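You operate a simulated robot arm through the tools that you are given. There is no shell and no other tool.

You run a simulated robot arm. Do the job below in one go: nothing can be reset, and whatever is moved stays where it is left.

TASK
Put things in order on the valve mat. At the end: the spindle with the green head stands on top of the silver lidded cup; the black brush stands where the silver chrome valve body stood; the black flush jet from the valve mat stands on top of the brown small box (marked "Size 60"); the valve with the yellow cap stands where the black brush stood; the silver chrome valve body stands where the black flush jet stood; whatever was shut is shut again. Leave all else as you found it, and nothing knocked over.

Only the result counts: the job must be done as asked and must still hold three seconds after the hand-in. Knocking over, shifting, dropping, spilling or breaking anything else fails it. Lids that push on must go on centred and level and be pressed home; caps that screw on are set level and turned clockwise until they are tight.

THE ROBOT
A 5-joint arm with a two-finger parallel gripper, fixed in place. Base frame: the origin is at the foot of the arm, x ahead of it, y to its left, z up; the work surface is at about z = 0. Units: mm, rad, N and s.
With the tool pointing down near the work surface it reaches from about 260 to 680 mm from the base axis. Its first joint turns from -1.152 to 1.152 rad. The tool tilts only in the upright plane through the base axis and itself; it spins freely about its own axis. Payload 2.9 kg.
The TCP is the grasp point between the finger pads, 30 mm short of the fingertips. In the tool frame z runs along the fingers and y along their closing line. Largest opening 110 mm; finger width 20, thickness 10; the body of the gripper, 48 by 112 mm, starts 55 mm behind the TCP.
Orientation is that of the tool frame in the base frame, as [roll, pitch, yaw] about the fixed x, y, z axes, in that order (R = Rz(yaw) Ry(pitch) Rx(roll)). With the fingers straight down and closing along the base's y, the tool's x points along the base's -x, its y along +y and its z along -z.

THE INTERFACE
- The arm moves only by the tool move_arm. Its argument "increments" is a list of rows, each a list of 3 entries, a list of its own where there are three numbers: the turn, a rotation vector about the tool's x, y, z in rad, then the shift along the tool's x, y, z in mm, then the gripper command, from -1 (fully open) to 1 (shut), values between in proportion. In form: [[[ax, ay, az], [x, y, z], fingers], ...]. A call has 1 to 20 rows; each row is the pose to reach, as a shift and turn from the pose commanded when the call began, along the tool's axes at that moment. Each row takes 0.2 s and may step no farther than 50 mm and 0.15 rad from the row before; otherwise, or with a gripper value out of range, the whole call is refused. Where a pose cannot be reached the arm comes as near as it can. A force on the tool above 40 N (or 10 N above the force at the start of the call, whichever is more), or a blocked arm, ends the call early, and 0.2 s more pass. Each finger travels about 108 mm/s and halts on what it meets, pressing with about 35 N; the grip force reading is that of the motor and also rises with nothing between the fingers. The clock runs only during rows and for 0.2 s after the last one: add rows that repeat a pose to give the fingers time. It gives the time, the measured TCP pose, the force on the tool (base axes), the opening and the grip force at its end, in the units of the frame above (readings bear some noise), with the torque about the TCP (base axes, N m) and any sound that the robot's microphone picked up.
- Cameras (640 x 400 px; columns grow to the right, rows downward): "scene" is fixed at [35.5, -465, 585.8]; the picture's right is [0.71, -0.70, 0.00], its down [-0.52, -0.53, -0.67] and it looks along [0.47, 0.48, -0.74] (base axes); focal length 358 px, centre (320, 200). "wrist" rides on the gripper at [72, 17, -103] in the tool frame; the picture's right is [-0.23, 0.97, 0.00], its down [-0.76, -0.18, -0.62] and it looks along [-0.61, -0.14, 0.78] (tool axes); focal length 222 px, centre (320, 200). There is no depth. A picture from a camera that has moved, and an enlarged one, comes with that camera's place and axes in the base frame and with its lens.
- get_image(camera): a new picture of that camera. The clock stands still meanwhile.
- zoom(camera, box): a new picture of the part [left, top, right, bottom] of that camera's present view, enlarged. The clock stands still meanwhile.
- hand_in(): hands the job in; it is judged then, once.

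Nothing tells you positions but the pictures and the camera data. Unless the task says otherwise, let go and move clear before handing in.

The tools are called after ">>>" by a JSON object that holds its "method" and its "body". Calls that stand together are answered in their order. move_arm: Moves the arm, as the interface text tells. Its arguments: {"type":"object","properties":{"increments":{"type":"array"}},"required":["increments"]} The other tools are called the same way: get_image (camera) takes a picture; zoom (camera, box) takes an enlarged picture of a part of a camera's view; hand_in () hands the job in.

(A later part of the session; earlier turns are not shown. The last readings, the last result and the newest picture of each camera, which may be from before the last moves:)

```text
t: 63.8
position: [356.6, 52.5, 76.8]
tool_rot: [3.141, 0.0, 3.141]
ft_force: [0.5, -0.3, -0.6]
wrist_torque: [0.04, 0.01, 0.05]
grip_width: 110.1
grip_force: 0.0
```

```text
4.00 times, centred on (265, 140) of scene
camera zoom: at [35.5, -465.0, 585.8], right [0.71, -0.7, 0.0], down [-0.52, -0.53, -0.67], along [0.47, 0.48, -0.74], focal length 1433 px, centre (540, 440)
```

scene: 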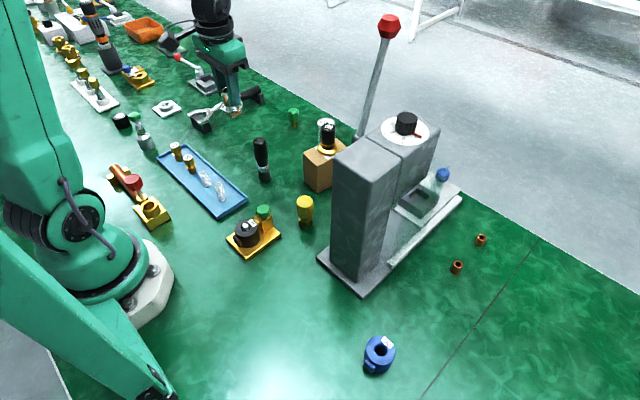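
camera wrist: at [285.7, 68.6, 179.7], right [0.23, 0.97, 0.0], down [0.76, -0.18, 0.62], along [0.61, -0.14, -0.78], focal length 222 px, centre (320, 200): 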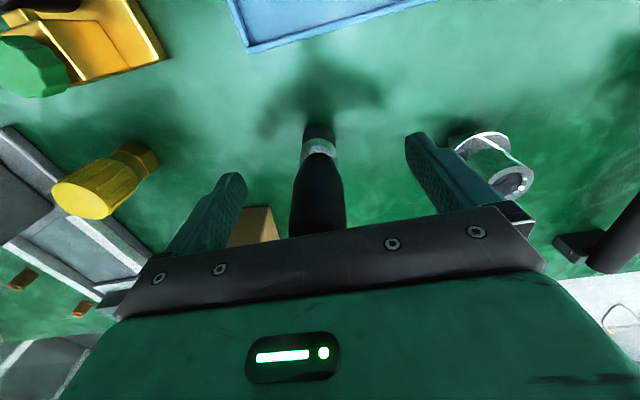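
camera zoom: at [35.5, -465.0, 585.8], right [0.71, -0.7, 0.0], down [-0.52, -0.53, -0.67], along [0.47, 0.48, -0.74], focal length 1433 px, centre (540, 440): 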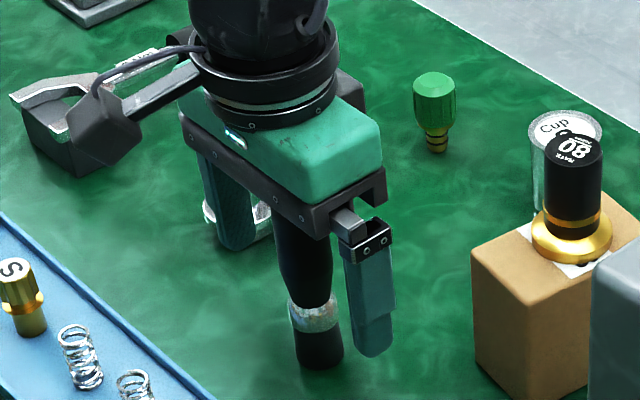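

>>> {"method": "zoom", "body": {"camera": "wrist", "box": [270, 100, 370, 250]}}

```text
2.67 times, centred on (320, 175) of wrist
camera zoom: at [285.7, 68.6, 179.7], right [0.23, 0.97, 0.0], down [0.76, -0.18, 0.62], along [0.61, -0.14, -0.78], focal length 592 px, centre (320, 267)
```

zoom: 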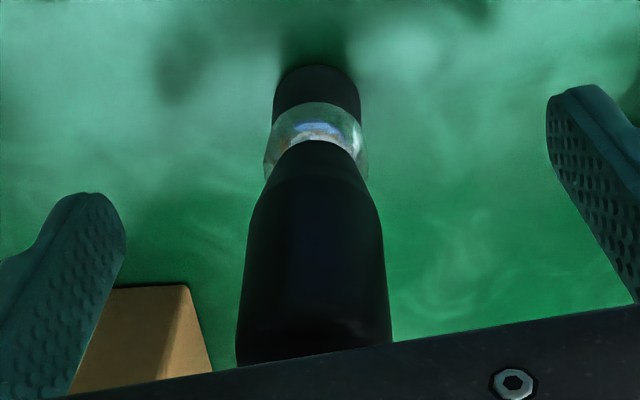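

The brush sits about 1.5 mm off the finger centre. I'll trim that, close gently and start a slow lift.

>>> {"method": "move_arm", "body": {"increments": [[[0, 0, 0], [-2, -1.2, 0], -1], [[0, 0, 0], [-2, -1.2, 0], -0.2], [[0, 0, 0], [-2, -1.2, 0], 0.2], [[0, 0, 0], [-2, -1.2, 0], 0.35], [[0, 0, 0], [-2, -1.2, 0], 1], [[0, 0, 0], [-2, -1.2, 0], 1], [[0, 0, 0], [-2, -1.2, 0], 1]]}}

>>> {"method": "zoom", "body": {"camera": "scene", "box": [215, 90, 315, 190]}}

>>> {"method": "zoom", "body": {"camera": "wrist", "box": [270, 100, 370, 250]}}

```text
t: 65.4
position: [359.5, 49.5, 78.2]
tool_rot: [-3.141, 0.0, 3.139]
ft_force: [-0.6, 0.4, 1.5]
wrist_torque: [-0.03, -0.02, -0.02]
grip_width: 27.3
grip_force: 35.2
```

```text
4.00 times, centred on (265, 140) of scene
camera zoom: at [35.5, -465.0, 585.8], right [0.71, -0.7, 0.0], down [-0.52, -0.53, -0.67], along [0.47, 0.48, -0.74], focal length 1433 px, centre (540, 440)
```

zoom: 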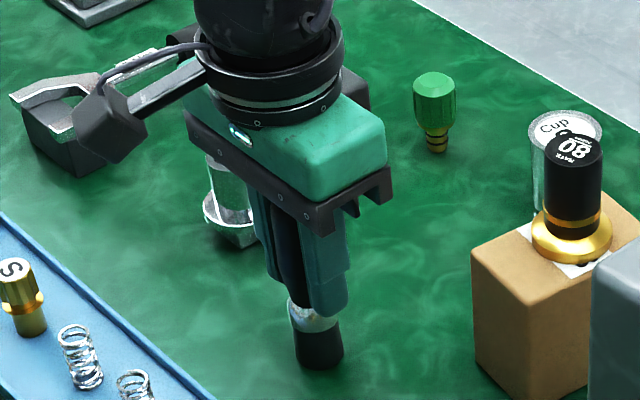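

```text
2.67 times, centred on (320, 175) of wrist
camera zoom: at [287.9, 67.2, 180.6], right [0.23, 0.97, 0.0], down [0.76, -0.18, 0.62], along [0.61, -0.14, -0.78], focal length 592 px, centre (320, 267)
```

zoom: 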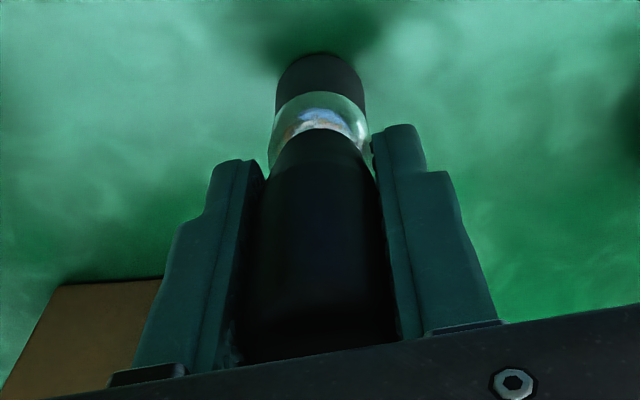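

The brush is gripped at 27 mm. I'll lift it slowly and check.

>>> {"method": "move_arm", "body": {"increments": [[[0, 0, 0], [0, 0, -1], 1], [[0, 0, 0], [0, 0, -2], 1], [[0, 0, 0], [0, 0, -4], 1], [[0, 0, 0], [0, 0, -7], 1], [[0, 0, 0], [0, 0, -11], 1], [[0, 0, 0], [0, 0, -15], 1], [[0, 0, 0], [0, 0, -18], 1], [[0, 0, 0], [0, 0, -20], 1]]}}

>>> {"method": "zoom", "body": {"camera": "scene", "box": [215, 90, 315, 190]}}

>>> {"method": "zoom", "body": {"camera": "wrist", "box": [270, 100, 370, 250]}}

```text
t: 67.2
position: [360.9, 50.3, 99.0]
tool_rot: [-3.141, 0.001, 3.14]
ft_force: [0.9, 0.3, 0.4]
wrist_torque: [0.01, 0.03, -0.02]
grip_width: 27.6
grip_force: 35.0
```

```text
4.00 times, centred on (265, 140) of scene
camera zoom: at [35.5, -465.0, 585.8], right [0.71, -0.7, 0.0], down [-0.52, -0.53, -0.67], along [0.47, 0.48, -0.74], focal length 1433 px, centre (540, 440)
```

zoom: 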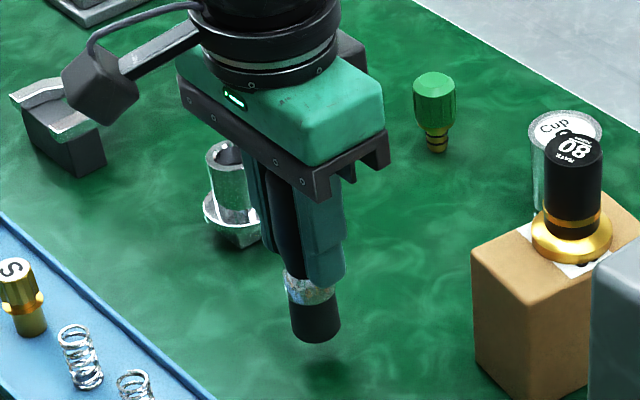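

```text
2.67 times, centred on (320, 175) of wrist
camera zoom: at [288.4, 67.1, 201.4], right [0.23, 0.97, 0.0], down [0.76, -0.18, 0.62], along [0.61, -0.14, -0.78], focal length 592 px, centre (320, 267)
```

zoom: 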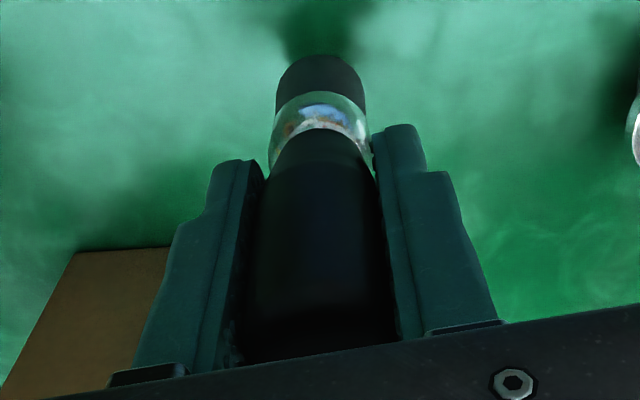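

The brush is off the mat and held straight. I'll lift it high and draw it in to the short radius.

>>> {"method": "move_arm", "body": {"increments": [[[0, 0, 0], [0, 0, -4], 1], [[0, 0, 0], [0, 0, -12], 1], [[0, 0, 0], [0, 0, -24], 1], [[0, 0, 0], [0, 0, -38], 1], [[0, 0, 0], [0, 0, -54], 1], [[0, 0, 0], [0, 0, -70], 1], [[0, 0, 0], [0, 0, -84], 1], [[0, 0, 0], [0, 0, -94], 1], [[0, 0, 0], [0, 0, -100], 1], [[0, 0, 0], [0, 0, -102], 1], [[0, 0, 0], [4.9, -1.1, -102], 1], [[0, 0, 0], [13.7, -3, -102], 1], [[0, 0, 0], [25.4, -5.5, -102], 1], [[0, 0, 0], [39.1, -8.4, -102], 1], [[0, 0, 0], [53.7, -11.6, -102], 1], [[0, 0, 0], [67.4, -14.6, -102], 1], [[0, 0, 0], [78.2, -16.9, -102], 1], [[0, 0, 0], [86, -18.6, -102], 1], [[0, 0, 0], [91.65, -19.8, -102], 1]]}}

>>> {"method": "get_image", "body": {"camera": "scene"}}

>>> {"method": "get_image", "body": {"camera": "wrist"}}

```text
t: 71.2
position: [266.9, 31.2, 199.7]
tool_rot: [-3.141, -0.001, 3.139]
ft_force: [0.4, 0.1, -0.4]
wrist_torque: [0.03, -0.02, 0.01]
grip_width: 27.5
grip_force: 34.3
```

```text
taken
```

scene: 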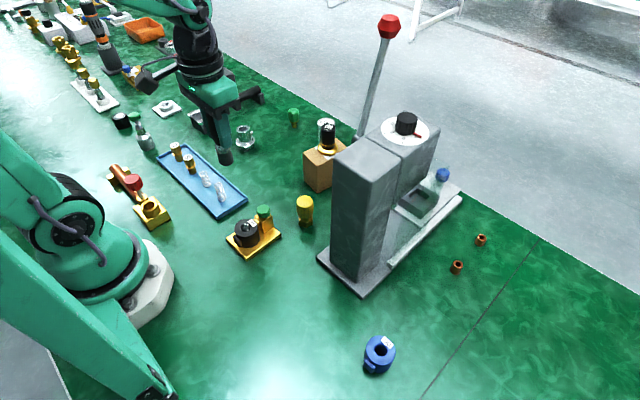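

```text
taken
camera wrist: at [196.4, 48.3, 303.1], right [0.23, 0.97, 0.0], down [0.76, -0.18, 0.62], along [0.61, -0.14, -0.78], focal length 222 px, centre (320, 200)
```

wrist: 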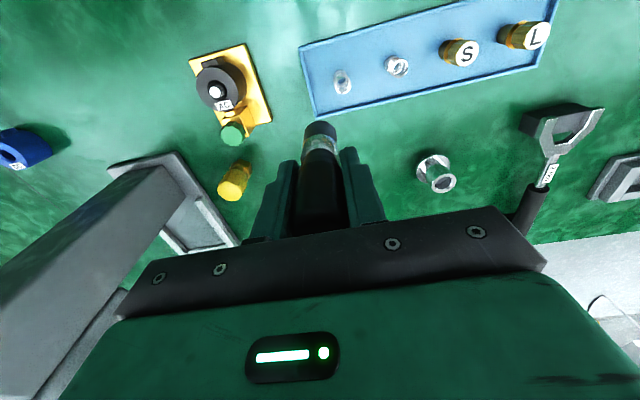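

It's held well. I'll sweep past the tower on the short radius to azimuth -60°.

>>> {"method": "move_arm", "body": {"increments": [[[0, 0, 0], [-1, -6.5, 0], 1], [[0, 0, 0], [-1.7, -18.2, 0], 1], [[0, 0, 0], [-2, -34.7, 0], 1], [[0, 0, 0], [-0.5, -58.2, 0], 1], [[0, 0, 0], [3.9, -86.1, 0], 1], [[0, 0, 0], [11.2, -113.4, 0], 1], [[0, 0, 0], [21.3, -139.8, 0], 1], [[0, 0, 0], [34.2, -165, 0], 1], [[0, 0, 0], [49.6, -188.7, 0], 1], [[0, 0, 0], [67.4, -210.7, 0], 1], [[0, 0, 0], [85.6, -229.1, 0], 1], [[0, 0, 0], [101.8, -242.8, 0], 1], [[0, 0, 0], [115.1, -252.5, 0], 1], [[0, 0, 0], [124.9, -259, 0], 1], [[0, 0, 0], [131, -262.6, 0], 1], [[0, 0, 0], [128.5, -266.9, 0], 1], [[0, 0, 0], [125, -273, 0], 1], [[0, 0, 0], [121, -279.9, 0], 1], [[0, 0, 0], [117.5, -286, 0], 1], [[0, 0, 0], [115.5, -289.4, 0], 1]]}}

>>> {"method": "get_image", "body": {"camera": "wrist"}}

>>> {"method": "get_image", "body": {"camera": "scene"}}

```text
t: 75.4
position: [154.1, -259.7, 200.7]
tool_rot: [-3.14, 0.0, 3.14]
ft_force: [0.4, 0.2, -0.3]
wrist_torque: [0.02, -0.03, 0.01]
grip_width: 27.2
grip_force: 34.9
```

```text
taken
camera wrist: at [82.0, -242.0, 303.3], right [0.23, 0.97, 0.0], down [0.76, -0.18, 0.62], along [0.61, -0.14, -0.78], focal length 222 px, centre (320, 200)
```

wrist: 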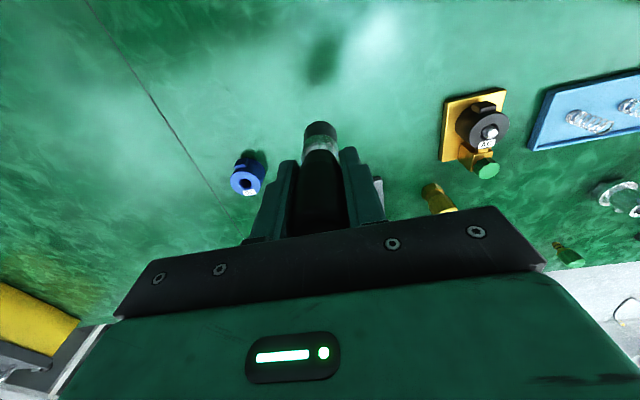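

```text
taken
```

scene: 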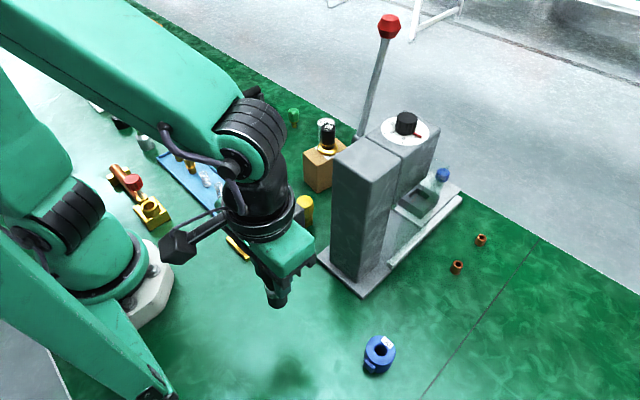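

I'm past the tower with the brush still held. I'll extend outward along azimuth -60°.

>>> {"method": "move_arm", "body": {"increments": [[[0, 0, 0], [-2.5, -4.3, 0], 1], [[0, 0, 0], [-7, -12.1, 0], 1], [[0, 0, 0], [-13.5, -23.4, 0], 1], [[0, 0, 0], [-21.5, -37.2, 0], 1], [[0, 0, 0], [-30.5, -52.8, 0], 1], [[0, 0, 0], [-40.5, -70.1, 0], 1], [[0, 0, 0], [-50.5, -87.5, 0], 1], [[0, 0, 0], [-60.5, -104.8, 0], 1], [[0, 0, 0], [-70.5, -122.1, 0], 1], [[0, 0, 0], [-80.5, -139.4, 0], 1], [[0, 0, 0], [-89.5, -155, 0], 1], [[0, 0, 0], [-97, -168, 0], 1], [[0, 0, 0], [-103, -178.4, 0], 1], [[0, 0, 0], [-107, -185.3, 0], 1], [[0, 0, 0], [-109.5, -189.7, 0], 1]]}}

>>> {"method": "move_arm", "body": {"increments": [[[0, 0, 0], [-4, 2.7, 0], 1], [[0, 0, 0], [-12, 8, 0], 1], [[0, 0, 0], [-24, 16.1, 0], 1], [[0, 0, 0], [-39, 26.2, 0], 1], [[0, 0, 0], [-54, 36.2, 0], 1], [[0, 0, 0], [-68, 45.6, 0], 1], [[0, 0, 0], [-79, 53, 0], 1], [[0, 0, 0], [-86, 57.7, 0], 1], [[0, 0, 0], [-88.4, 59.3, 0], 1], [[0, 0, 0], [-88.4, 59.3, 0], 1]]}}

>>> {"method": "get_image", "body": {"camera": "wrist"}}

>>> {"method": "get_image", "body": {"camera": "scene"}}

```text
t: 78.6
position: [262.7, -448.6, 199.9]
tool_rot: [-3.141, 0.0, 3.14]
ft_force: [-0.3, -0.3, -0.5]
wrist_torque: [-0.01, 0.0, 0.0]
grip_width: 27.1
grip_force: 34.1
```

```text
t: 80.8
position: [350.8, -388.7, 201.4]
tool_rot: [3.141, 0.003, 3.14]
ft_force: [-0.2, 0.5, 0.4]
wrist_torque: [0.0, 0.02, 0.0]
grip_width: 27.3
grip_force: 35.1
```

```text
taken
camera wrist: at [279.3, -372.1, 303.2], right [0.23, 0.97, 0.0], down [0.76, -0.18, 0.62], along [0.61, -0.14, -0.78], focal length 222 px, centre (320, 200)
```

wrist: 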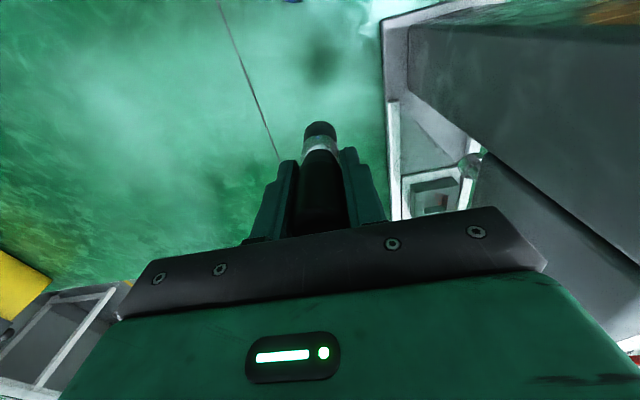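

```text
taken
```

scene: 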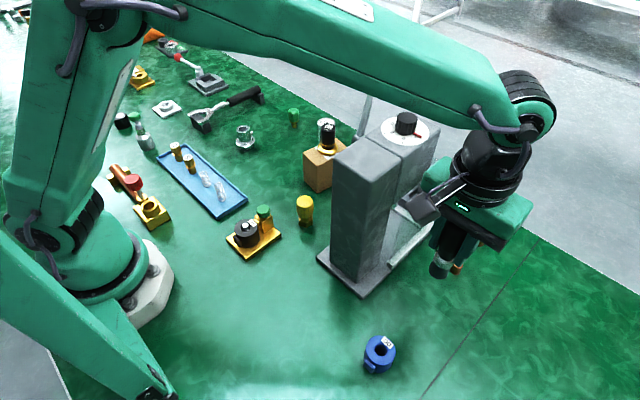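

The brush is over the chrome body's old place at (350.4,-389.8). I'll lower it softly to a few mm above the mat.

>>> {"method": "move_arm", "body": {"increments": [[[0, 0, 0], [0.8, -0.5, 4], 1], [[0, 0, 0], [0.8, -0.5, 10], 1], [[0, 0, 0], [0.8, -0.5, 18], 1], [[0, 0, 0], [0.8, -0.5, 28], 1], [[0, 0, 0], [0.8, -0.5, 40], 1], [[0, 0, 0], [0.8, -0.5, 54], 1], [[0, 0, 0], [0.8, -0.5, 68], 1], [[0, 0, 0], [0.8, -0.5, 82], 1], [[0, 0, 0], [0.8, -0.5, 94], 1], [[0, 0, 0], [0.8, -0.5, 104], 1], [[0, 0, 0], [0.8, -0.5, 110], 1], [[0, 0, 0], [0.8, -0.5, 114], 1], [[0, 0, 0], [0.8, -0.5, 116], 1], [[0, 0, 0], [0.8, -0.5, 116], 1]]}}

>>> {"method": "zoom", "body": {"camera": "scene", "box": [380, 200, 500, 330]}}

>>> {"method": "zoom", "body": {"camera": "wrist", "box": [270, 100, 370, 250]}}

```text
t: 83.8
position: [348.3, -388.9, 84.3]
tool_rot: [-3.14, 0.0, 3.14]
ft_force: [-0.5, 0.0, -1.0]
wrist_torque: [0.02, 0.04, 0.04]
grip_width: 27.2
grip_force: 34.9
```

```text
3.08 times, centred on (440, 265) of scene
camera zoom: at [35.5, -465.0, 585.8], right [0.71, -0.7, 0.0], down [-0.52, -0.53, -0.67], along [0.47, 0.48, -0.74], focal length 1102 px, centre (-49, 0)
```

zoom: 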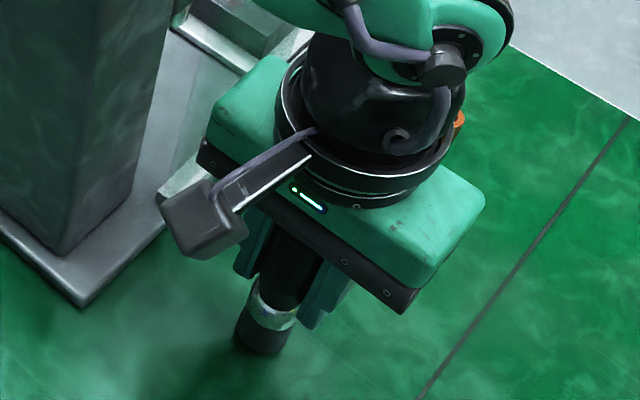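

```text
2.67 times, centred on (320, 175) of wrist
camera zoom: at [277.6, -372.3, 187.3], right [0.23, 0.97, 0.0], down [0.76, -0.18, 0.62], along [0.61, -0.14, -0.78], focal length 592 px, centre (320, 267)
```

zoom: 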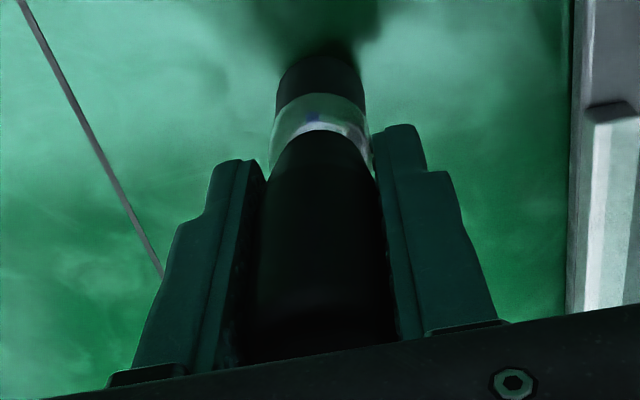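

>>> {"method": "move_arm", "body": {"increments": [[[0, 0, 0], [0, 0, 1.5], 1], [[0, 0, 0], [0, 0, 3], 1], [[0, 0, 0], [0, 0, 3], 1]]}}

```text
t: 84.6
position: [349.0, -389.1, 81.1]
tool_rot: [-3.141, 0.0, 3.14]
ft_force: [-0.7, -0.4, -1.0]
wrist_torque: [0.04, -0.02, 0.0]
grip_width: 27.4
grip_force: 34.8
```

>>> {"method": "move_arm", "body": {"increments": [[[0, 0, 0], [0, 0, 0.7], 1], [[0, 0, 0], [0, 0, 1.4], 1], [[0, 0, 0], [0, 0, 1.4], 1]]}}

```text
t: 85.4
position: [348.9, -389.9, 80.2]
tool_rot: [3.141, 0.0, 3.142]
ft_force: [-0.5, 0.2, 0.5]
wrist_torque: [-0.01, 0.01, -0.05]
grip_width: 27.4
grip_force: 35.5
```

>>> {"method": "move_arm", "body": {"increments": [[[0, 0, 0], [0, 0, 0.6], 1], [[0, 0, 0], [0, 0, 1.2], 1], [[0, 0, 0], [0, 0, 1.2], 1]]}}

>>> {"method": "zoom", "body": {"camera": "scene", "box": [395, 260, 465, 340]}}

```text
t: 86.2
position: [348.0, -389.9, 79.3]
tool_rot: [-3.142, -0.001, 3.139]
ft_force: [0.6, 0.1, -0.8]
wrist_torque: [0.0, -0.01, 0.0]
grip_width: 27.4
grip_force: 34.4
```

```text
5.00 times, centred on (430, 300) of scene
camera zoom: at [35.5, -465.0, 585.8], right [0.71, -0.7, 0.0], down [-0.52, -0.53, -0.67], along [0.47, 0.48, -0.74], focal length 1791 px, centre (-230, -300)
```

zoom: 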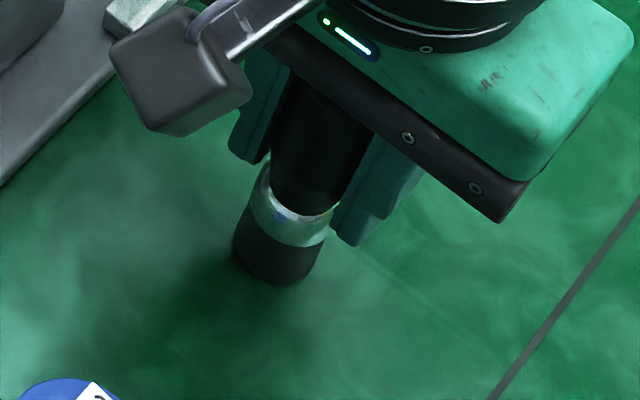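

>>> {"method": "move_arm", "body": {"increments": [[[0, 0, 0], [0, 0, 0.5], 1], [[0, 0, 0], [0, 0, 0.9], 1], [[0, 0, 0], [0, 0, 0.9], 1]]}}

```text
t: 87.0
position: [349.2, -390.4, 77.2]
tool_rot: [3.141, 0.001, 3.14]
ft_force: [0.6, 0.5, 0.0]
wrist_torque: [-0.01, -0.01, 0.03]
grip_width: 27.3
grip_force: 35.2
```

>>> {"method": "move_arm", "body": {"increments": [[[0, 0, 0], [0, 0, 0.4], 1], [[0, 0, 0], [0, 0, 0.8], 1], [[0, 0, 0], [0, 0, 0.8], 1]]}}

```text
t: 87.8
position: [349.7, -388.7, 77.5]
tool_rot: [-3.14, 0.001, 3.14]
ft_force: [-0.8, -2.6, 1.1]
wrist_torque: [-0.13, 0.06, 0.0]
grip_width: 27.7
grip_force: 34.8
```

It has touched lightly. I'll let go and rise.

>>> {"method": "move_arm", "body": {"increments": [[[0, 0, 0], [0, 0, 0.3], 1], [[0, 0, 0], [0, 0, 0.3], 0.4], [[0, 0, 0], [0, 0, 0.3], 0.25], [[0, 0, 0], [0, 0, 0.3], 0], [[0, 0, 0], [0, 0, 0.3], -0.4], [[0, 0, 0], [0, 0, 0.3], -0.4], [[0, 0, 0], [0, 0, -10], -0.4], [[0, 0, 0], [0, 0, -35], -0.4], [[0, 0, 0], [0, 0, -70], -0.4], [[0, 0, 0], [0, 0, -110], -0.4], [[0, 0, 0], [0, 0, -130], -0.4], [[0, 0, 0], [0, 0, -130], -0.4]]}}

>>> {"method": "get_image", "body": {"camera": "wrist"}}

>>> {"method": "zoom", "body": {"camera": "wrist", "box": [270, 70, 370, 170]}}

>>> {"method": "get_image", "body": {"camera": "scene"}}

>>> {"method": "zoom", "body": {"camera": "scene", "box": [385, 220, 475, 330]}}

```text
t: 90.4
position: [348.7, -390.8, 206.3]
tool_rot: [3.141, 0.002, 3.139]
ft_force: [0.0, 1.0, 0.5]
wrist_torque: [0.03, 0.0, 0.05]
grip_width: 77.1
grip_force: 0.0
```

```text
taken
camera wrist: at [276.9, -374.0, 309.5], right [0.23, 0.97, 0.0], down [0.76, -0.18, 0.62], along [0.61, -0.14, -0.78], focal length 222 px, centre (320, 200)
```

wrist: 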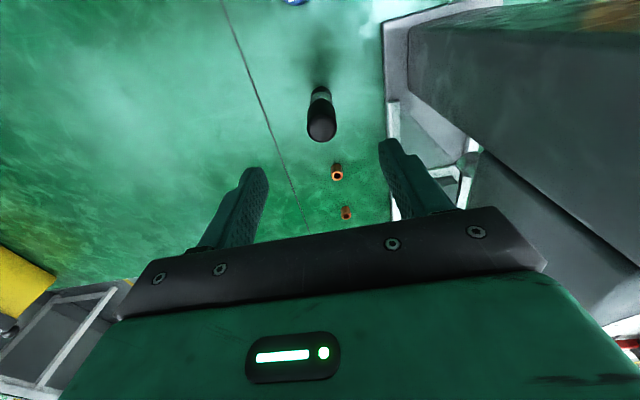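

```text
4.00 times, centred on (320, 120) of wrist
camera zoom: at [276.9, -374.0, 309.5], right [0.23, 0.97, 0.0], down [0.76, -0.18, 0.62], along [0.61, -0.14, -0.78], focal length 888 px, centre (320, 520)
```

zoom: 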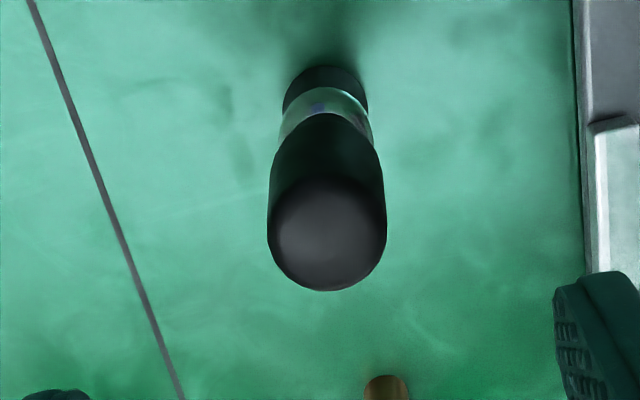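

```text
taken
```

scene: 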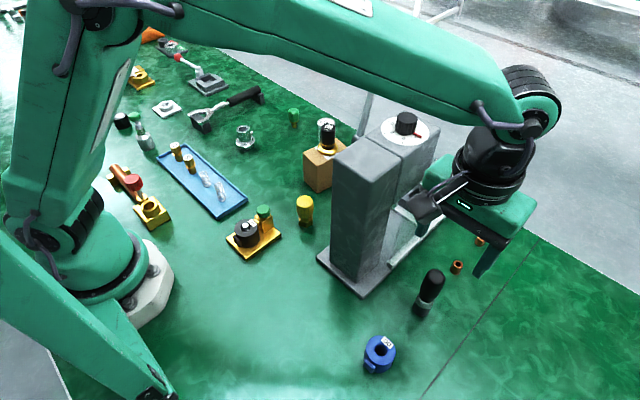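

```text
3.64 times, centred on (430, 275) of scene
camera zoom: at [35.5, -465.0, 585.8], right [0.71, -0.7, 0.0], down [-0.52, -0.53, -0.67], along [0.47, 0.48, -0.74], focal length 1303 px, centre (-80, -73)
```

zoom: 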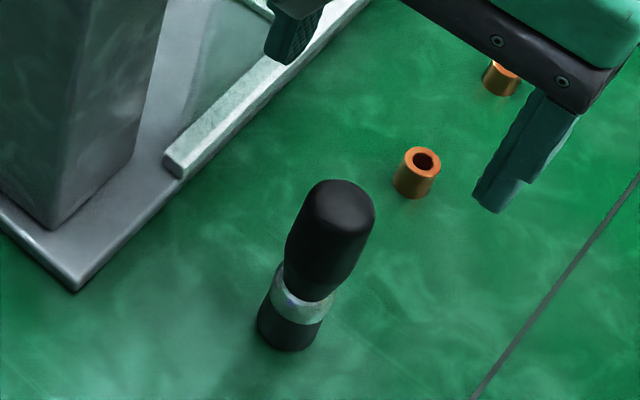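

The brush stands at (349.9,-389.6), right where the chrome body was. I'll go back round the tower, empty, to the yellow-cap valve.

>>> {"method": "move_arm", "body": {"increments": [[[0, 0, 0], [43.6, -29.7, 0], -0.4], [[0, 0, 0], [87.6, -59.7, 0], -0.4], [[0, 0, 0], [109.6, -21.7, 0], -0.4], [[0, 0, 0], [131.6, 17.3, 0], -0.4], [[0, 0, 0], [153.6, 55.3, 0], -0.4], [[0, 0, 0], [175.6, 93.3, 0], -0.4], [[0, 0, 0], [196.6, 130.3, 0], -0.4], [[0, 0, 0], [209.6, 158.3, 0], -0.4], [[0, 0, 0], [179.6, 180.3, 0], -0.4], [[0, 0, 0], [152.6, 205.3, 0], -0.4], [[0, 0, 0], [129.6, 234.3, 0], -0.4], [[0, 0, 0], [110.6, 265.3, 0], -0.4], [[0, 0, 0], [95.6, 298.3, 0], -0.4], [[0, 0, 0], [59.6, 286.3, 0], -0.4], [[0, 0, 0], [24.6, 277.3, 0], -0.4], [[0, 0, 0], [11.6, 274.3, 0], -0.4], [[0, 0, 0], [11.6, 274.3, 0], -0.4]]}}

>>> {"method": "get_image", "body": {"camera": "wrist"}}

>>> {"method": "zoom", "body": {"camera": "wrist", "box": [270, 70, 370, 170]}}

>>> {"method": "get_image", "body": {"camera": "scene"}}

>>> {"method": "zoom", "body": {"camera": "scene", "box": [275, 180, 335, 240]}}

```text
refused: row 1 steps farther than a row can; nothing moved
```

```text
taken
camera wrist: at [276.9, -374.0, 309.5], right [0.23, 0.97, 0.0], down [0.76, -0.18, 0.62], along [0.61, -0.14, -0.78], focal length 222 px, centre (320, 200)
```

wrist: 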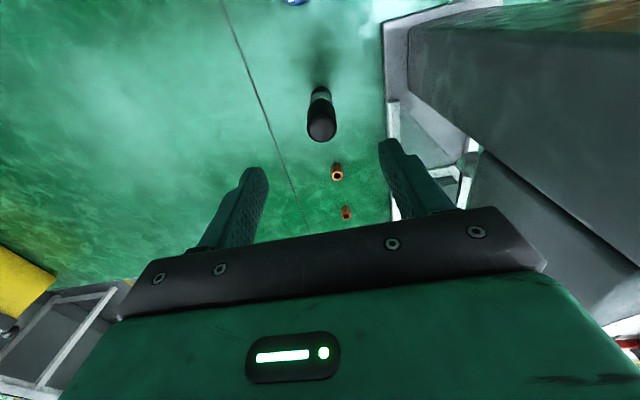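

```text
4.00 times, centred on (320, 120) of wrist
camera zoom: at [276.9, -374.0, 309.5], right [0.23, 0.97, 0.0], down [0.76, -0.18, 0.62], along [0.61, -0.14, -0.78], focal length 888 px, centre (320, 520)
```

zoom: 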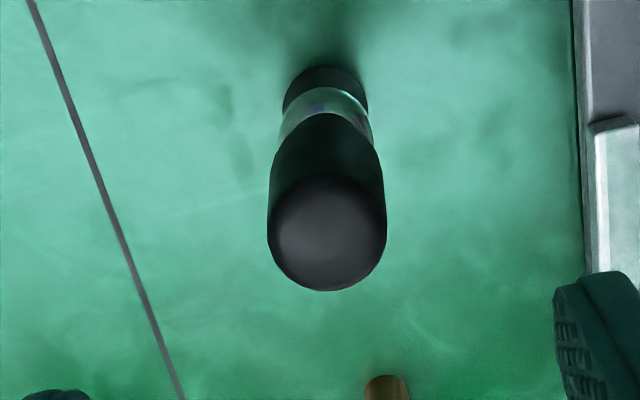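

```text
taken
```

scene: 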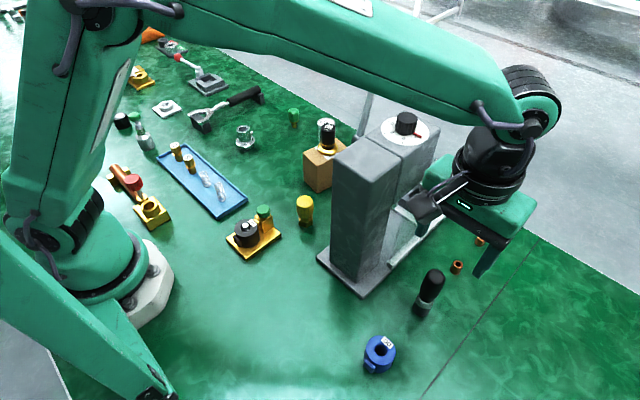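

```text
6.67 times, centred on (305, 210) of scene
camera zoom: at [35.5, -465.0, 585.8], right [0.71, -0.7, 0.0], down [-0.52, -0.53, -0.67], along [0.47, 0.48, -0.74], focal length 2388 px, centre (420, 133)
```

zoom: 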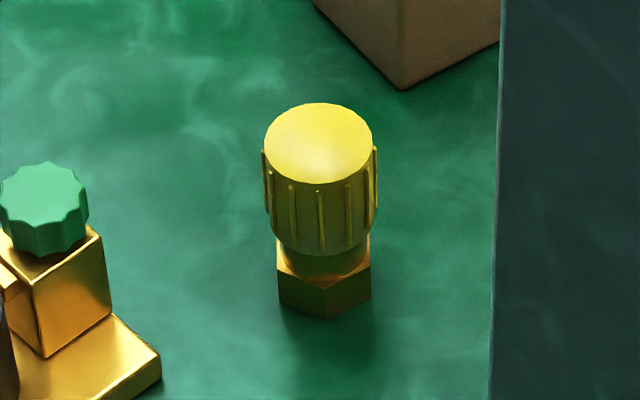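

The first row was too long, so nothing moved. I'll send the same route with shorter steps.

>>> {"method": "move_arm", "body": {"increments": [[[0, 0, 0], [29, -19.8, 0], -0.4], [[0, 0, 0], [58, -39.6, 0], -0.4], [[0, 0, 0], [87.6, -59.7, 0], -0.4], [[0, 0, 0], [109.6, -21.7, 0], -0.4], [[0, 0, 0], [131.6, 17.3, 0], -0.4], [[0, 0, 0], [153.6, 55.3, 0], -0.4], [[0, 0, 0], [175.6, 93.3, 0], -0.4], [[0, 0, 0], [196.6, 130.3, 0], -0.4], [[0, 0, 0], [209.6, 158.3, 0], -0.4], [[0, 0, 0], [179.6, 180.3, 0], -0.4], [[0, 0, 0], [152.6, 205.3, 0], -0.4], [[0, 0, 0], [129.6, 234.3, 0], -0.4], [[0, 0, 0], [110.6, 265.3, 0], -0.4], [[0, 0, 0], [95.6, 298.3, 0], -0.4], [[0, 0, 0], [59.6, 286.3, 0], -0.4], [[0, 0, 0], [24.6, 277.3, 0], -0.4], [[0, 0, 0], [11.6, 274.3, 0], -0.4], [[0, 0, 0], [11.6, 274.3, 0], -0.4]]}}

>>> {"method": "get_image", "body": {"camera": "wrist"}}

>>> {"method": "zoom", "body": {"camera": "wrist", "box": [270, 70, 370, 170]}}

>>> {"method": "get_image", "body": {"camera": "scene"}}

```text
t: 94.2
position: [340.0, -117.0, 207.5]
tool_rot: [3.142, 0.0, 3.138]
ft_force: [-0.2, 1.0, -0.5]
wrist_torque: [-0.02, -0.03, -0.02]
grip_width: 76.9
grip_force: 0.1
```

```text
taken
camera wrist: at [268.5, -99.0, 310.1], right [0.23, 0.97, 0.0], down [0.76, -0.18, 0.62], along [0.61, -0.14, -0.78], focal length 222 px, centre (320, 200)
```

wrist: 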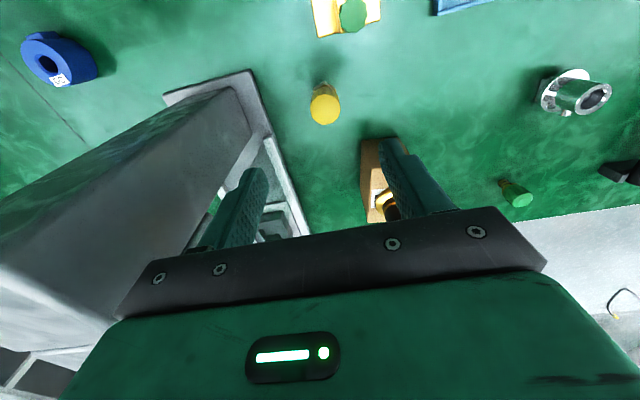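

```text
4.00 times, centred on (320, 120) of wrist
camera zoom: at [268.5, -99.0, 310.1], right [0.23, 0.97, 0.0], down [0.76, -0.18, 0.62], along [0.61, -0.14, -0.78], focal length 888 px, centre (320, 520)
```

zoom: 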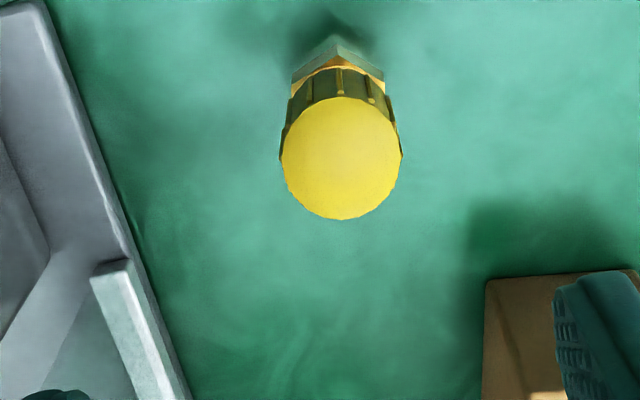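

```text
taken
```

scene: 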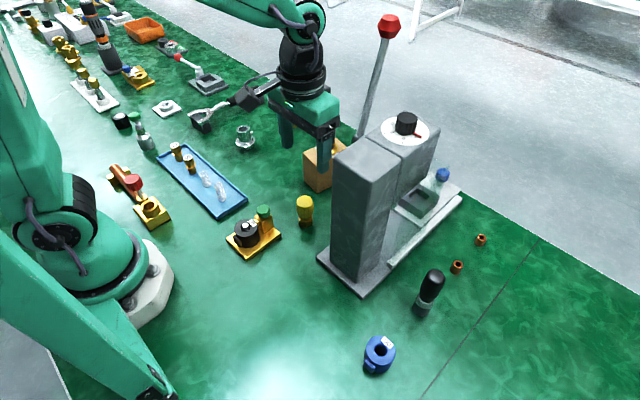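

The yellow-cap valve is nearer (336.5,-109.3). I'll centre on it, come down to just above the cap and re-measure.

>>> {"method": "move_arm", "body": {"increments": [[[0, 0, 0], [4, 6.7, 25], -0.6], [[0, 0, 0], [4, 6.7, 55], -0.6], [[0, 0, 0], [4, 6.7, 82], -0.6], [[0, 0, 0], [4, 6.7, 82], -0.6]]}}

>>> {"method": "get_image", "body": {"camera": "wrist"}}

>>> {"method": "zoom", "body": {"camera": "wrist", "box": [270, 90, 370, 190]}}

>>> {"method": "zoom", "body": {"camera": "scene", "box": [250, 120, 350, 240]}}

```text
t: 95.2
position: [334.6, -108.6, 124.5]
tool_rot: [3.142, 0.0, 3.139]
ft_force: [0.4, 0.0, -0.4]
wrist_torque: [0.0, 0.0, 0.01]
grip_width: 87.9
grip_force: 0.0
```

```text
taken
camera wrist: at [263.5, -91.3, 227.0], right [0.23, 0.97, 0.0], down [0.76, -0.18, 0.62], along [0.61, -0.14, -0.78], focal length 222 px, centre (320, 200)
```

wrist: 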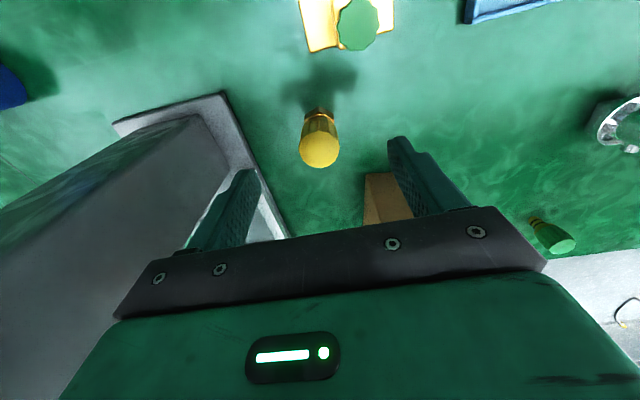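

```text
4.00 times, centred on (320, 140) of wrist
camera zoom: at [263.5, -91.3, 227.0], right [0.23, 0.97, 0.0], down [0.76, -0.18, 0.62], along [0.61, -0.14, -0.78], focal length 888 px, centre (320, 440)
```

zoom: 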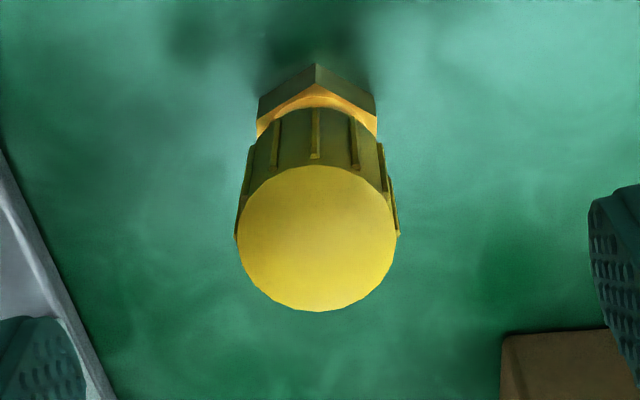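

```text
3.33 times, centred on (300, 180) of scene
camera zoom: at [35.5, -465.0, 585.8], right [0.71, -0.7, 0.0], down [-0.52, -0.53, -0.67], along [0.47, 0.48, -0.74], focal length 1194 px, centre (387, 267)
```

zoom: 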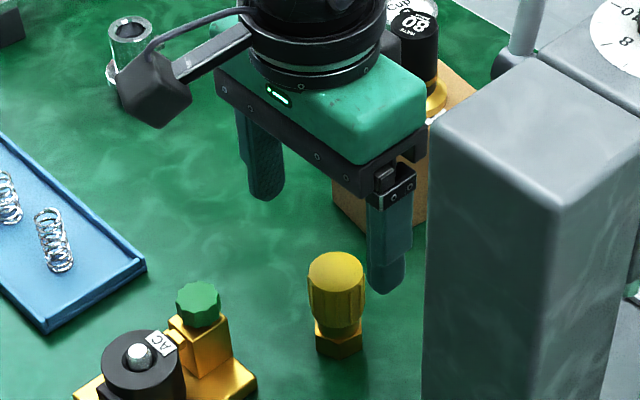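

The valve is at about (337.7,-109.7) and about 69 mm tall. I'll trim the position, lower over the cap and grip.

>>> {"method": "move_arm", "body": {"increments": [[[0, 0, 0], [-2, -1.3, 25], -0.6], [[0, 0, 0], [-2, -1.3, 50], -0.6], [[0, 0, 0], [-2, -1.3, 70], -0.6], [[0, 0, 0], [-2, -1.3, 82], -0.6], [[0, 0, 0], [-2, -1.3, 82], -0.6], [[0, 0, 0], [-2, -1.3, 82], -0.1]]}}

>>> {"method": "zoom", "body": {"camera": "wrist", "box": [270, 100, 370, 250]}}

```text
t: 96.6
position: [335.6, -111.0, 42.5]
tool_rot: [3.141, -0.001, 3.139]
ft_force: [0.2, 0.5, -0.4]
wrist_torque: [-0.01, -0.01, 0.03]
grip_width: 60.4
grip_force: 0.0
```

```text
2.67 times, centred on (320, 175) of wrist
camera zoom: at [264.2, -94.0, 145.6], right [0.23, 0.97, 0.0], down [0.76, -0.18, 0.62], along [0.61, -0.14, -0.78], focal length 592 px, centre (320, 267)
```

zoom: 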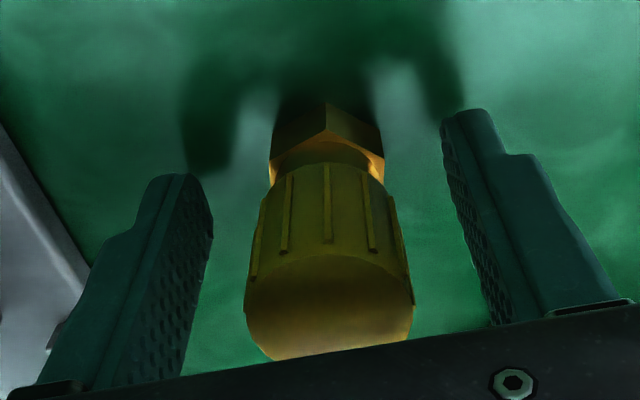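

>>> {"method": "move_arm", "body": {"increments": [[[0, 0, 0], [-1.5, 1.4, 0], -0.1], [[0, 0, 0], [-1.5, 1.4, 0], 0.2], [[0, 0, 0], [-1.5, 1.4, 0], 0.35], [[0, 0, 0], [-1.5, 1.4, 0], 1], [[0, 0, 0], [-1.5, 1.4, 0], 1], [[0, 0, 0], [-1.5, 1.4, 0], 1]]}}

>>> {"method": "move_arm", "body": {"increments": [[[0, 0, 0], [0, 0, -1], 1], [[0, 0, 0], [0, 0, -2], 1], [[0, 0, 0], [0, 0, -4], 1], [[0, 0, 0], [0, 0, -7], 1], [[0, 0, 0], [0, 0, -11], 1], [[0, 0, 0], [0, 0, -15], 1], [[0, 0, 0], [0, 0, -18], 1], [[0, 0, 0], [0, 0, -20], 1]]}}

>>> {"method": "zoom", "body": {"camera": "wrist", "box": [270, 100, 370, 250]}}

>>> {"method": "zoom", "body": {"camera": "scene", "box": [250, 120, 350, 240]}}

```text
t: 98.0
position: [338.2, -108.9, 42.3]
tool_rot: [-3.141, 0.002, 3.14]
ft_force: [1.8, -1.2, 0.4]
wrist_torque: [0.01, -0.05, -0.03]
grip_width: 34.2
grip_force: 34.5
```

```text
t: 99.8
position: [337.3, -108.9, 63.9]
tool_rot: [3.141, 0.002, 3.14]
ft_force: [0.5, 0.4, -1.0]
wrist_torque: [-0.02, 0.01, 0.0]
grip_width: 34.1
grip_force: 35.5
```

```text
2.67 times, centred on (320, 175) of wrist
camera zoom: at [265.9, -92.1, 166.4], right [0.23, 0.97, 0.0], down [0.76, -0.18, 0.62], along [0.61, -0.14, -0.78], focal length 592 px, centre (320, 267)
```

zoom: 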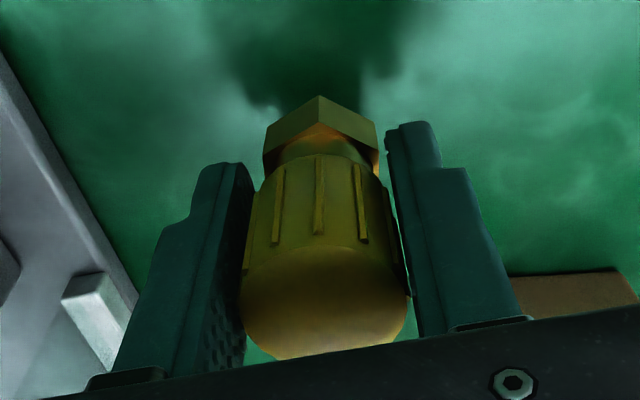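

```text
3.33 times, centred on (300, 180) of scene
camera zoom: at [35.5, -465.0, 585.8], right [0.71, -0.7, 0.0], down [-0.52, -0.53, -0.67], along [0.47, 0.48, -0.74], focal length 1194 px, centre (387, 267)
```

zoom: 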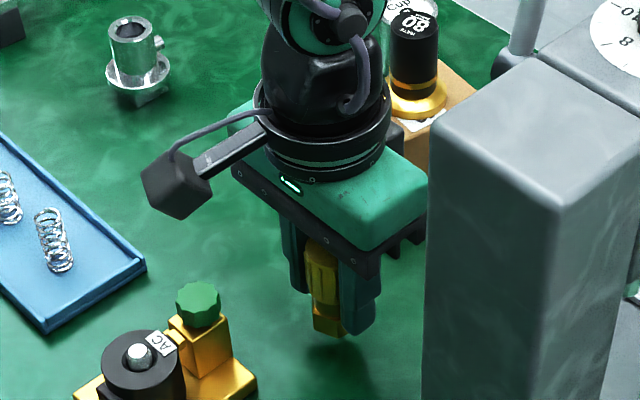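

The whole valve, cap and hex, came up together. I'll carry it softly to the brush's old place at (360,50).

>>> {"method": "move_arm", "body": {"increments": [[[0, 0, 0], [0, 0, -3], 1], [[0, 0, 0], [0, 0, -8], 1], [[0, 0, 0], [0, 0, -15], 1], [[0, 0, 0], [-0.4, 3, -24], 1], [[0, 0, 0], [-1.3, 8.9, -33], 1], [[0, 0, 0], [-2.5, 17.8, -41], 1], [[0, 0, 0], [-4.2, 29.7, -46], 1], [[0, 0, 0], [-6.2, 43.6, -47], 1], [[0, 0, 0], [-8.3, 58.4, -47], 1], [[0, 0, 0], [-10.4, 73.3, -47], 1], [[0, 0, 0], [-12.5, 88.1, -47], 1], [[0, 0, 0], [-14.6, 103, -47], 1], [[0, 0, 0], [-16.5, 116.8, -47], 1], [[0, 0, 0], [-18.2, 128.7, -47], 1], [[0, 0, 0], [-19.6, 138.6, -47], 1], [[0, 0, 0], [-20.7, 146.5, -47], 1], [[0, 0, 0], [-21.6, 152.5, -47], 1], [[0, 0, 0], [-22.1, 156.4, -47], 1], [[0, 0, 0], [-22.5, 159.2, -47], 1], [[0, 0, 0], [-22.5, 159.2, -47], 1]]}}

>>> {"method": "zoom", "body": {"camera": "wrist", "box": [270, 100, 370, 250]}}

>>> {"method": "get_image", "body": {"camera": "scene"}}

```text
t: 104.0
position: [359.7, 51.1, 108.6]
tool_rot: [3.14, 0.0, 3.138]
ft_force: [0.0, 0.1, -1.6]
wrist_torque: [0.01, 0.0, -0.02]
grip_width: 33.8
grip_force: 34.9
```

```text
2.67 times, centred on (320, 175) of wrist
camera zoom: at [289.3, 68.0, 212.5], right [0.23, 0.97, 0.0], down [0.76, -0.18, 0.62], along [0.61, -0.14, -0.78], focal length 592 px, centre (320, 267)
```

zoom: 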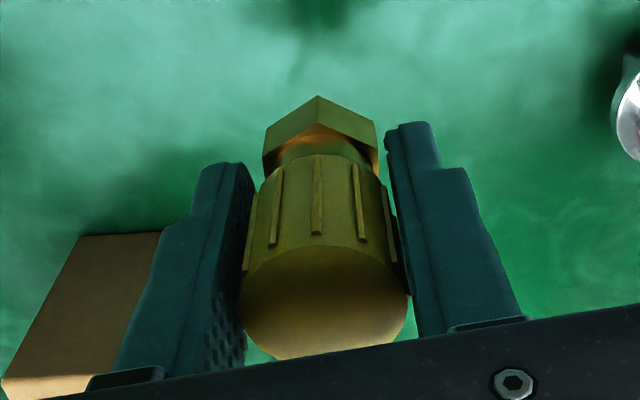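

```text
taken
```

scene: 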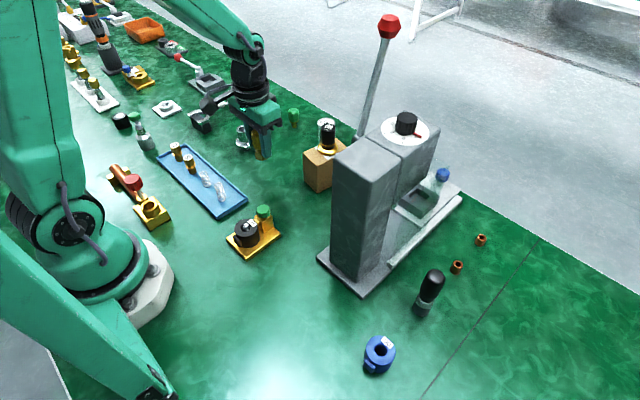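

It's held and nearly over the spot. I'll trim by 1 mm and lower.

>>> {"method": "move_arm", "body": {"increments": [[[0, 0, 0], [0.5, -0.4, 3], 1], [[0, 0, 0], [0.9, -0.7, 8], 1], [[0, 0, 0], [0.9, -0.7, 15], 1], [[0, 0, 0], [0.9, -0.7, 24], 1], [[0, 0, 0], [0.9, -0.7, 34], 1], [[0, 0, 0], [0.9, -0.7, 44], 1], [[0, 0, 0], [0.9, -0.7, 52], 1], [[0, 0, 0], [0.9, -0.7, 58], 1], [[0, 0, 0], [0.9, -0.7, 61], 1], [[0, 0, 0], [0.9, -0.7, 62], 1], [[0, 0, 0], [0.9, -0.7, 62], 1]]}}

>>> {"method": "move_arm", "body": {"increments": [[[0, 0, 0], [0, 0, 0.8], 1], [[0, 0, 0], [0, 0, 1.5], 1], [[0, 0, 0], [0, 0, 1.5], 1]]}}

>>> {"method": "zoom", "body": {"camera": "scene", "box": [225, 100, 305, 190]}}

```text
t: 106.4
position: [357.8, 50.4, 47.8]
tool_rot: [3.141, 0.001, 3.139]
ft_force: [1.0, -0.5, -1.9]
wrist_torque: [-0.02, 0.02, -0.02]
grip_width: 33.4
grip_force: 35.1
```

```text
t: 107.2
position: [359.2, 48.2, 46.7]
tool_rot: [-3.141, 0.0, 3.14]
ft_force: [-1.3, 0.5, -1.1]
wrist_torque: [0.03, -0.02, 0.01]
grip_width: 33.5
grip_force: 34.7
```

```text
4.44 times, centred on (265, 145) of scene
camera zoom: at [35.5, -465.0, 585.8], right [0.71, -0.7, 0.0], down [-0.52, -0.53, -0.67], along [0.47, 0.48, -0.74], focal length 1592 px, centre (564, 444)
```

zoom: 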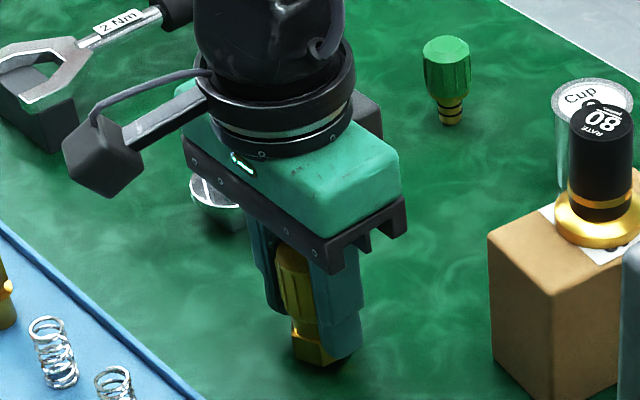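

>>> {"method": "move_arm", "body": {"increments": [[[0, 0, 0], [0, 0, 0.8], 1], [[0, 0, 0], [0, 0, 1.5], 1], [[0, 0, 0], [0, 0, 1.5], 1]]}}

>>> {"method": "move_arm", "body": {"increments": [[[0, 0, 0], [0, 0, 0.5], 1], [[0, 0, 0], [0, 0, 0.9], 1], [[0, 0, 0], [0, 0, 0.9], 1]]}}

```text
t: 108.0
position: [360.3, 49.4, 45.4]
tool_rot: [-3.141, 0.001, 3.141]
ft_force: [-0.4, 0.2, -1.6]
wrist_torque: [0.01, 0.01, 0.0]
grip_width: 33.4
grip_force: 35.2
```

```text
t: 108.8
position: [359.0, 50.1, 43.8]
tool_rot: [-3.141, 0.0, 3.141]
ft_force: [0.3, 0.1, -1.8]
wrist_torque: [0.0, 0.03, -0.01]
grip_width: 33.4
grip_force: 35.6
```

>>> {"method": "move_arm", "body": {"increments": [[[0, 0, 0], [0, 0, 0.5], 1], [[0, 0, 0], [0, 0, 0.9], 1], [[0, 0, 0], [0, 0, 0.9], 1]]}}

>>> {"method": "move_arm", "body": {"increments": [[[0, 0, 0], [0, 0, 0.3], 1], [[0, 0, 0], [0, 0, 0.6], 1], [[0, 0, 0], [0, 0, 0.6], 1]]}}

```text
t: 109.6
position: [358.4, 51.1, 43.1]
tool_rot: [3.141, 0.0, 3.14]
ft_force: [-0.8, 0.7, 1.0]
wrist_torque: [-0.02, 0.0, -0.07]
grip_width: 33.1
grip_force: 34.6
```

```text
t: 110.4
position: [358.1, 49.7, 44.1]
tool_rot: [-3.141, -0.001, 3.141]
ft_force: [-8.8, -10.9, 21.9]
wrist_torque: [-0.44, 0.13, -0.21]
grip_width: 33.5
grip_force: 34.9
```

That's firm contact. I'll back off the last step and let go.

>>> {"method": "move_arm", "body": {"increments": [[[0, 0, 0], [0, 0, -0.4], 1], [[0, 0, 0], [0, 0, -0.7], 1], [[0, 0, 0], [0, 0, -0.7], 1]]}}

```text
t: 111.2
position: [359.5, 49.8, 44.2]
tool_rot: [-3.141, -0.001, 3.141]
ft_force: [-4.7, -2.9, 6.9]
wrist_torque: [-0.18, 0.11, -0.06]
grip_width: 33.4
grip_force: 35.2
```

>>> {"method": "move_arm", "body": {"increments": [[[0, 0, 0], [0, 0, -0.3], 1], [[0, 0, 0], [0, 0, -0.3], 1]]}}

>>> {"method": "zoom", "body": {"camera": "wrist", "box": [270, 100, 370, 250]}}

```text
t: 111.8
position: [359.2, 49.8, 42.4]
tool_rot: [-3.141, 0.002, 3.14]
ft_force: [0.3, 0.4, -2.0]
wrist_torque: [0.01, -0.02, -0.02]
grip_width: 33.4
grip_force: 34.8
```

```text
2.67 times, centred on (320, 175) of wrist
camera zoom: at [287.8, 66.4, 145.8], right [0.23, 0.97, 0.0], down [0.76, -0.18, 0.62], along [0.61, -0.14, -0.78], focal length 592 px, centre (320, 267)
```

zoom: 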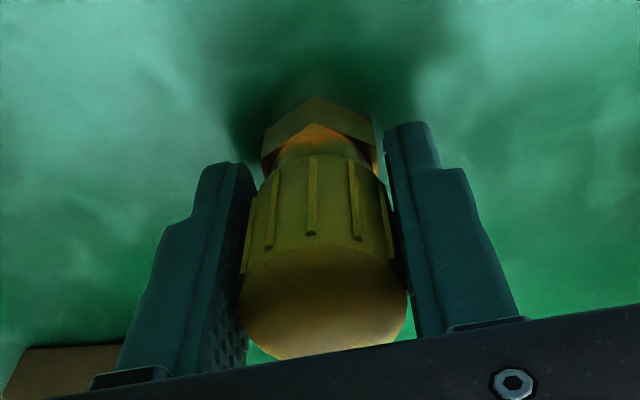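

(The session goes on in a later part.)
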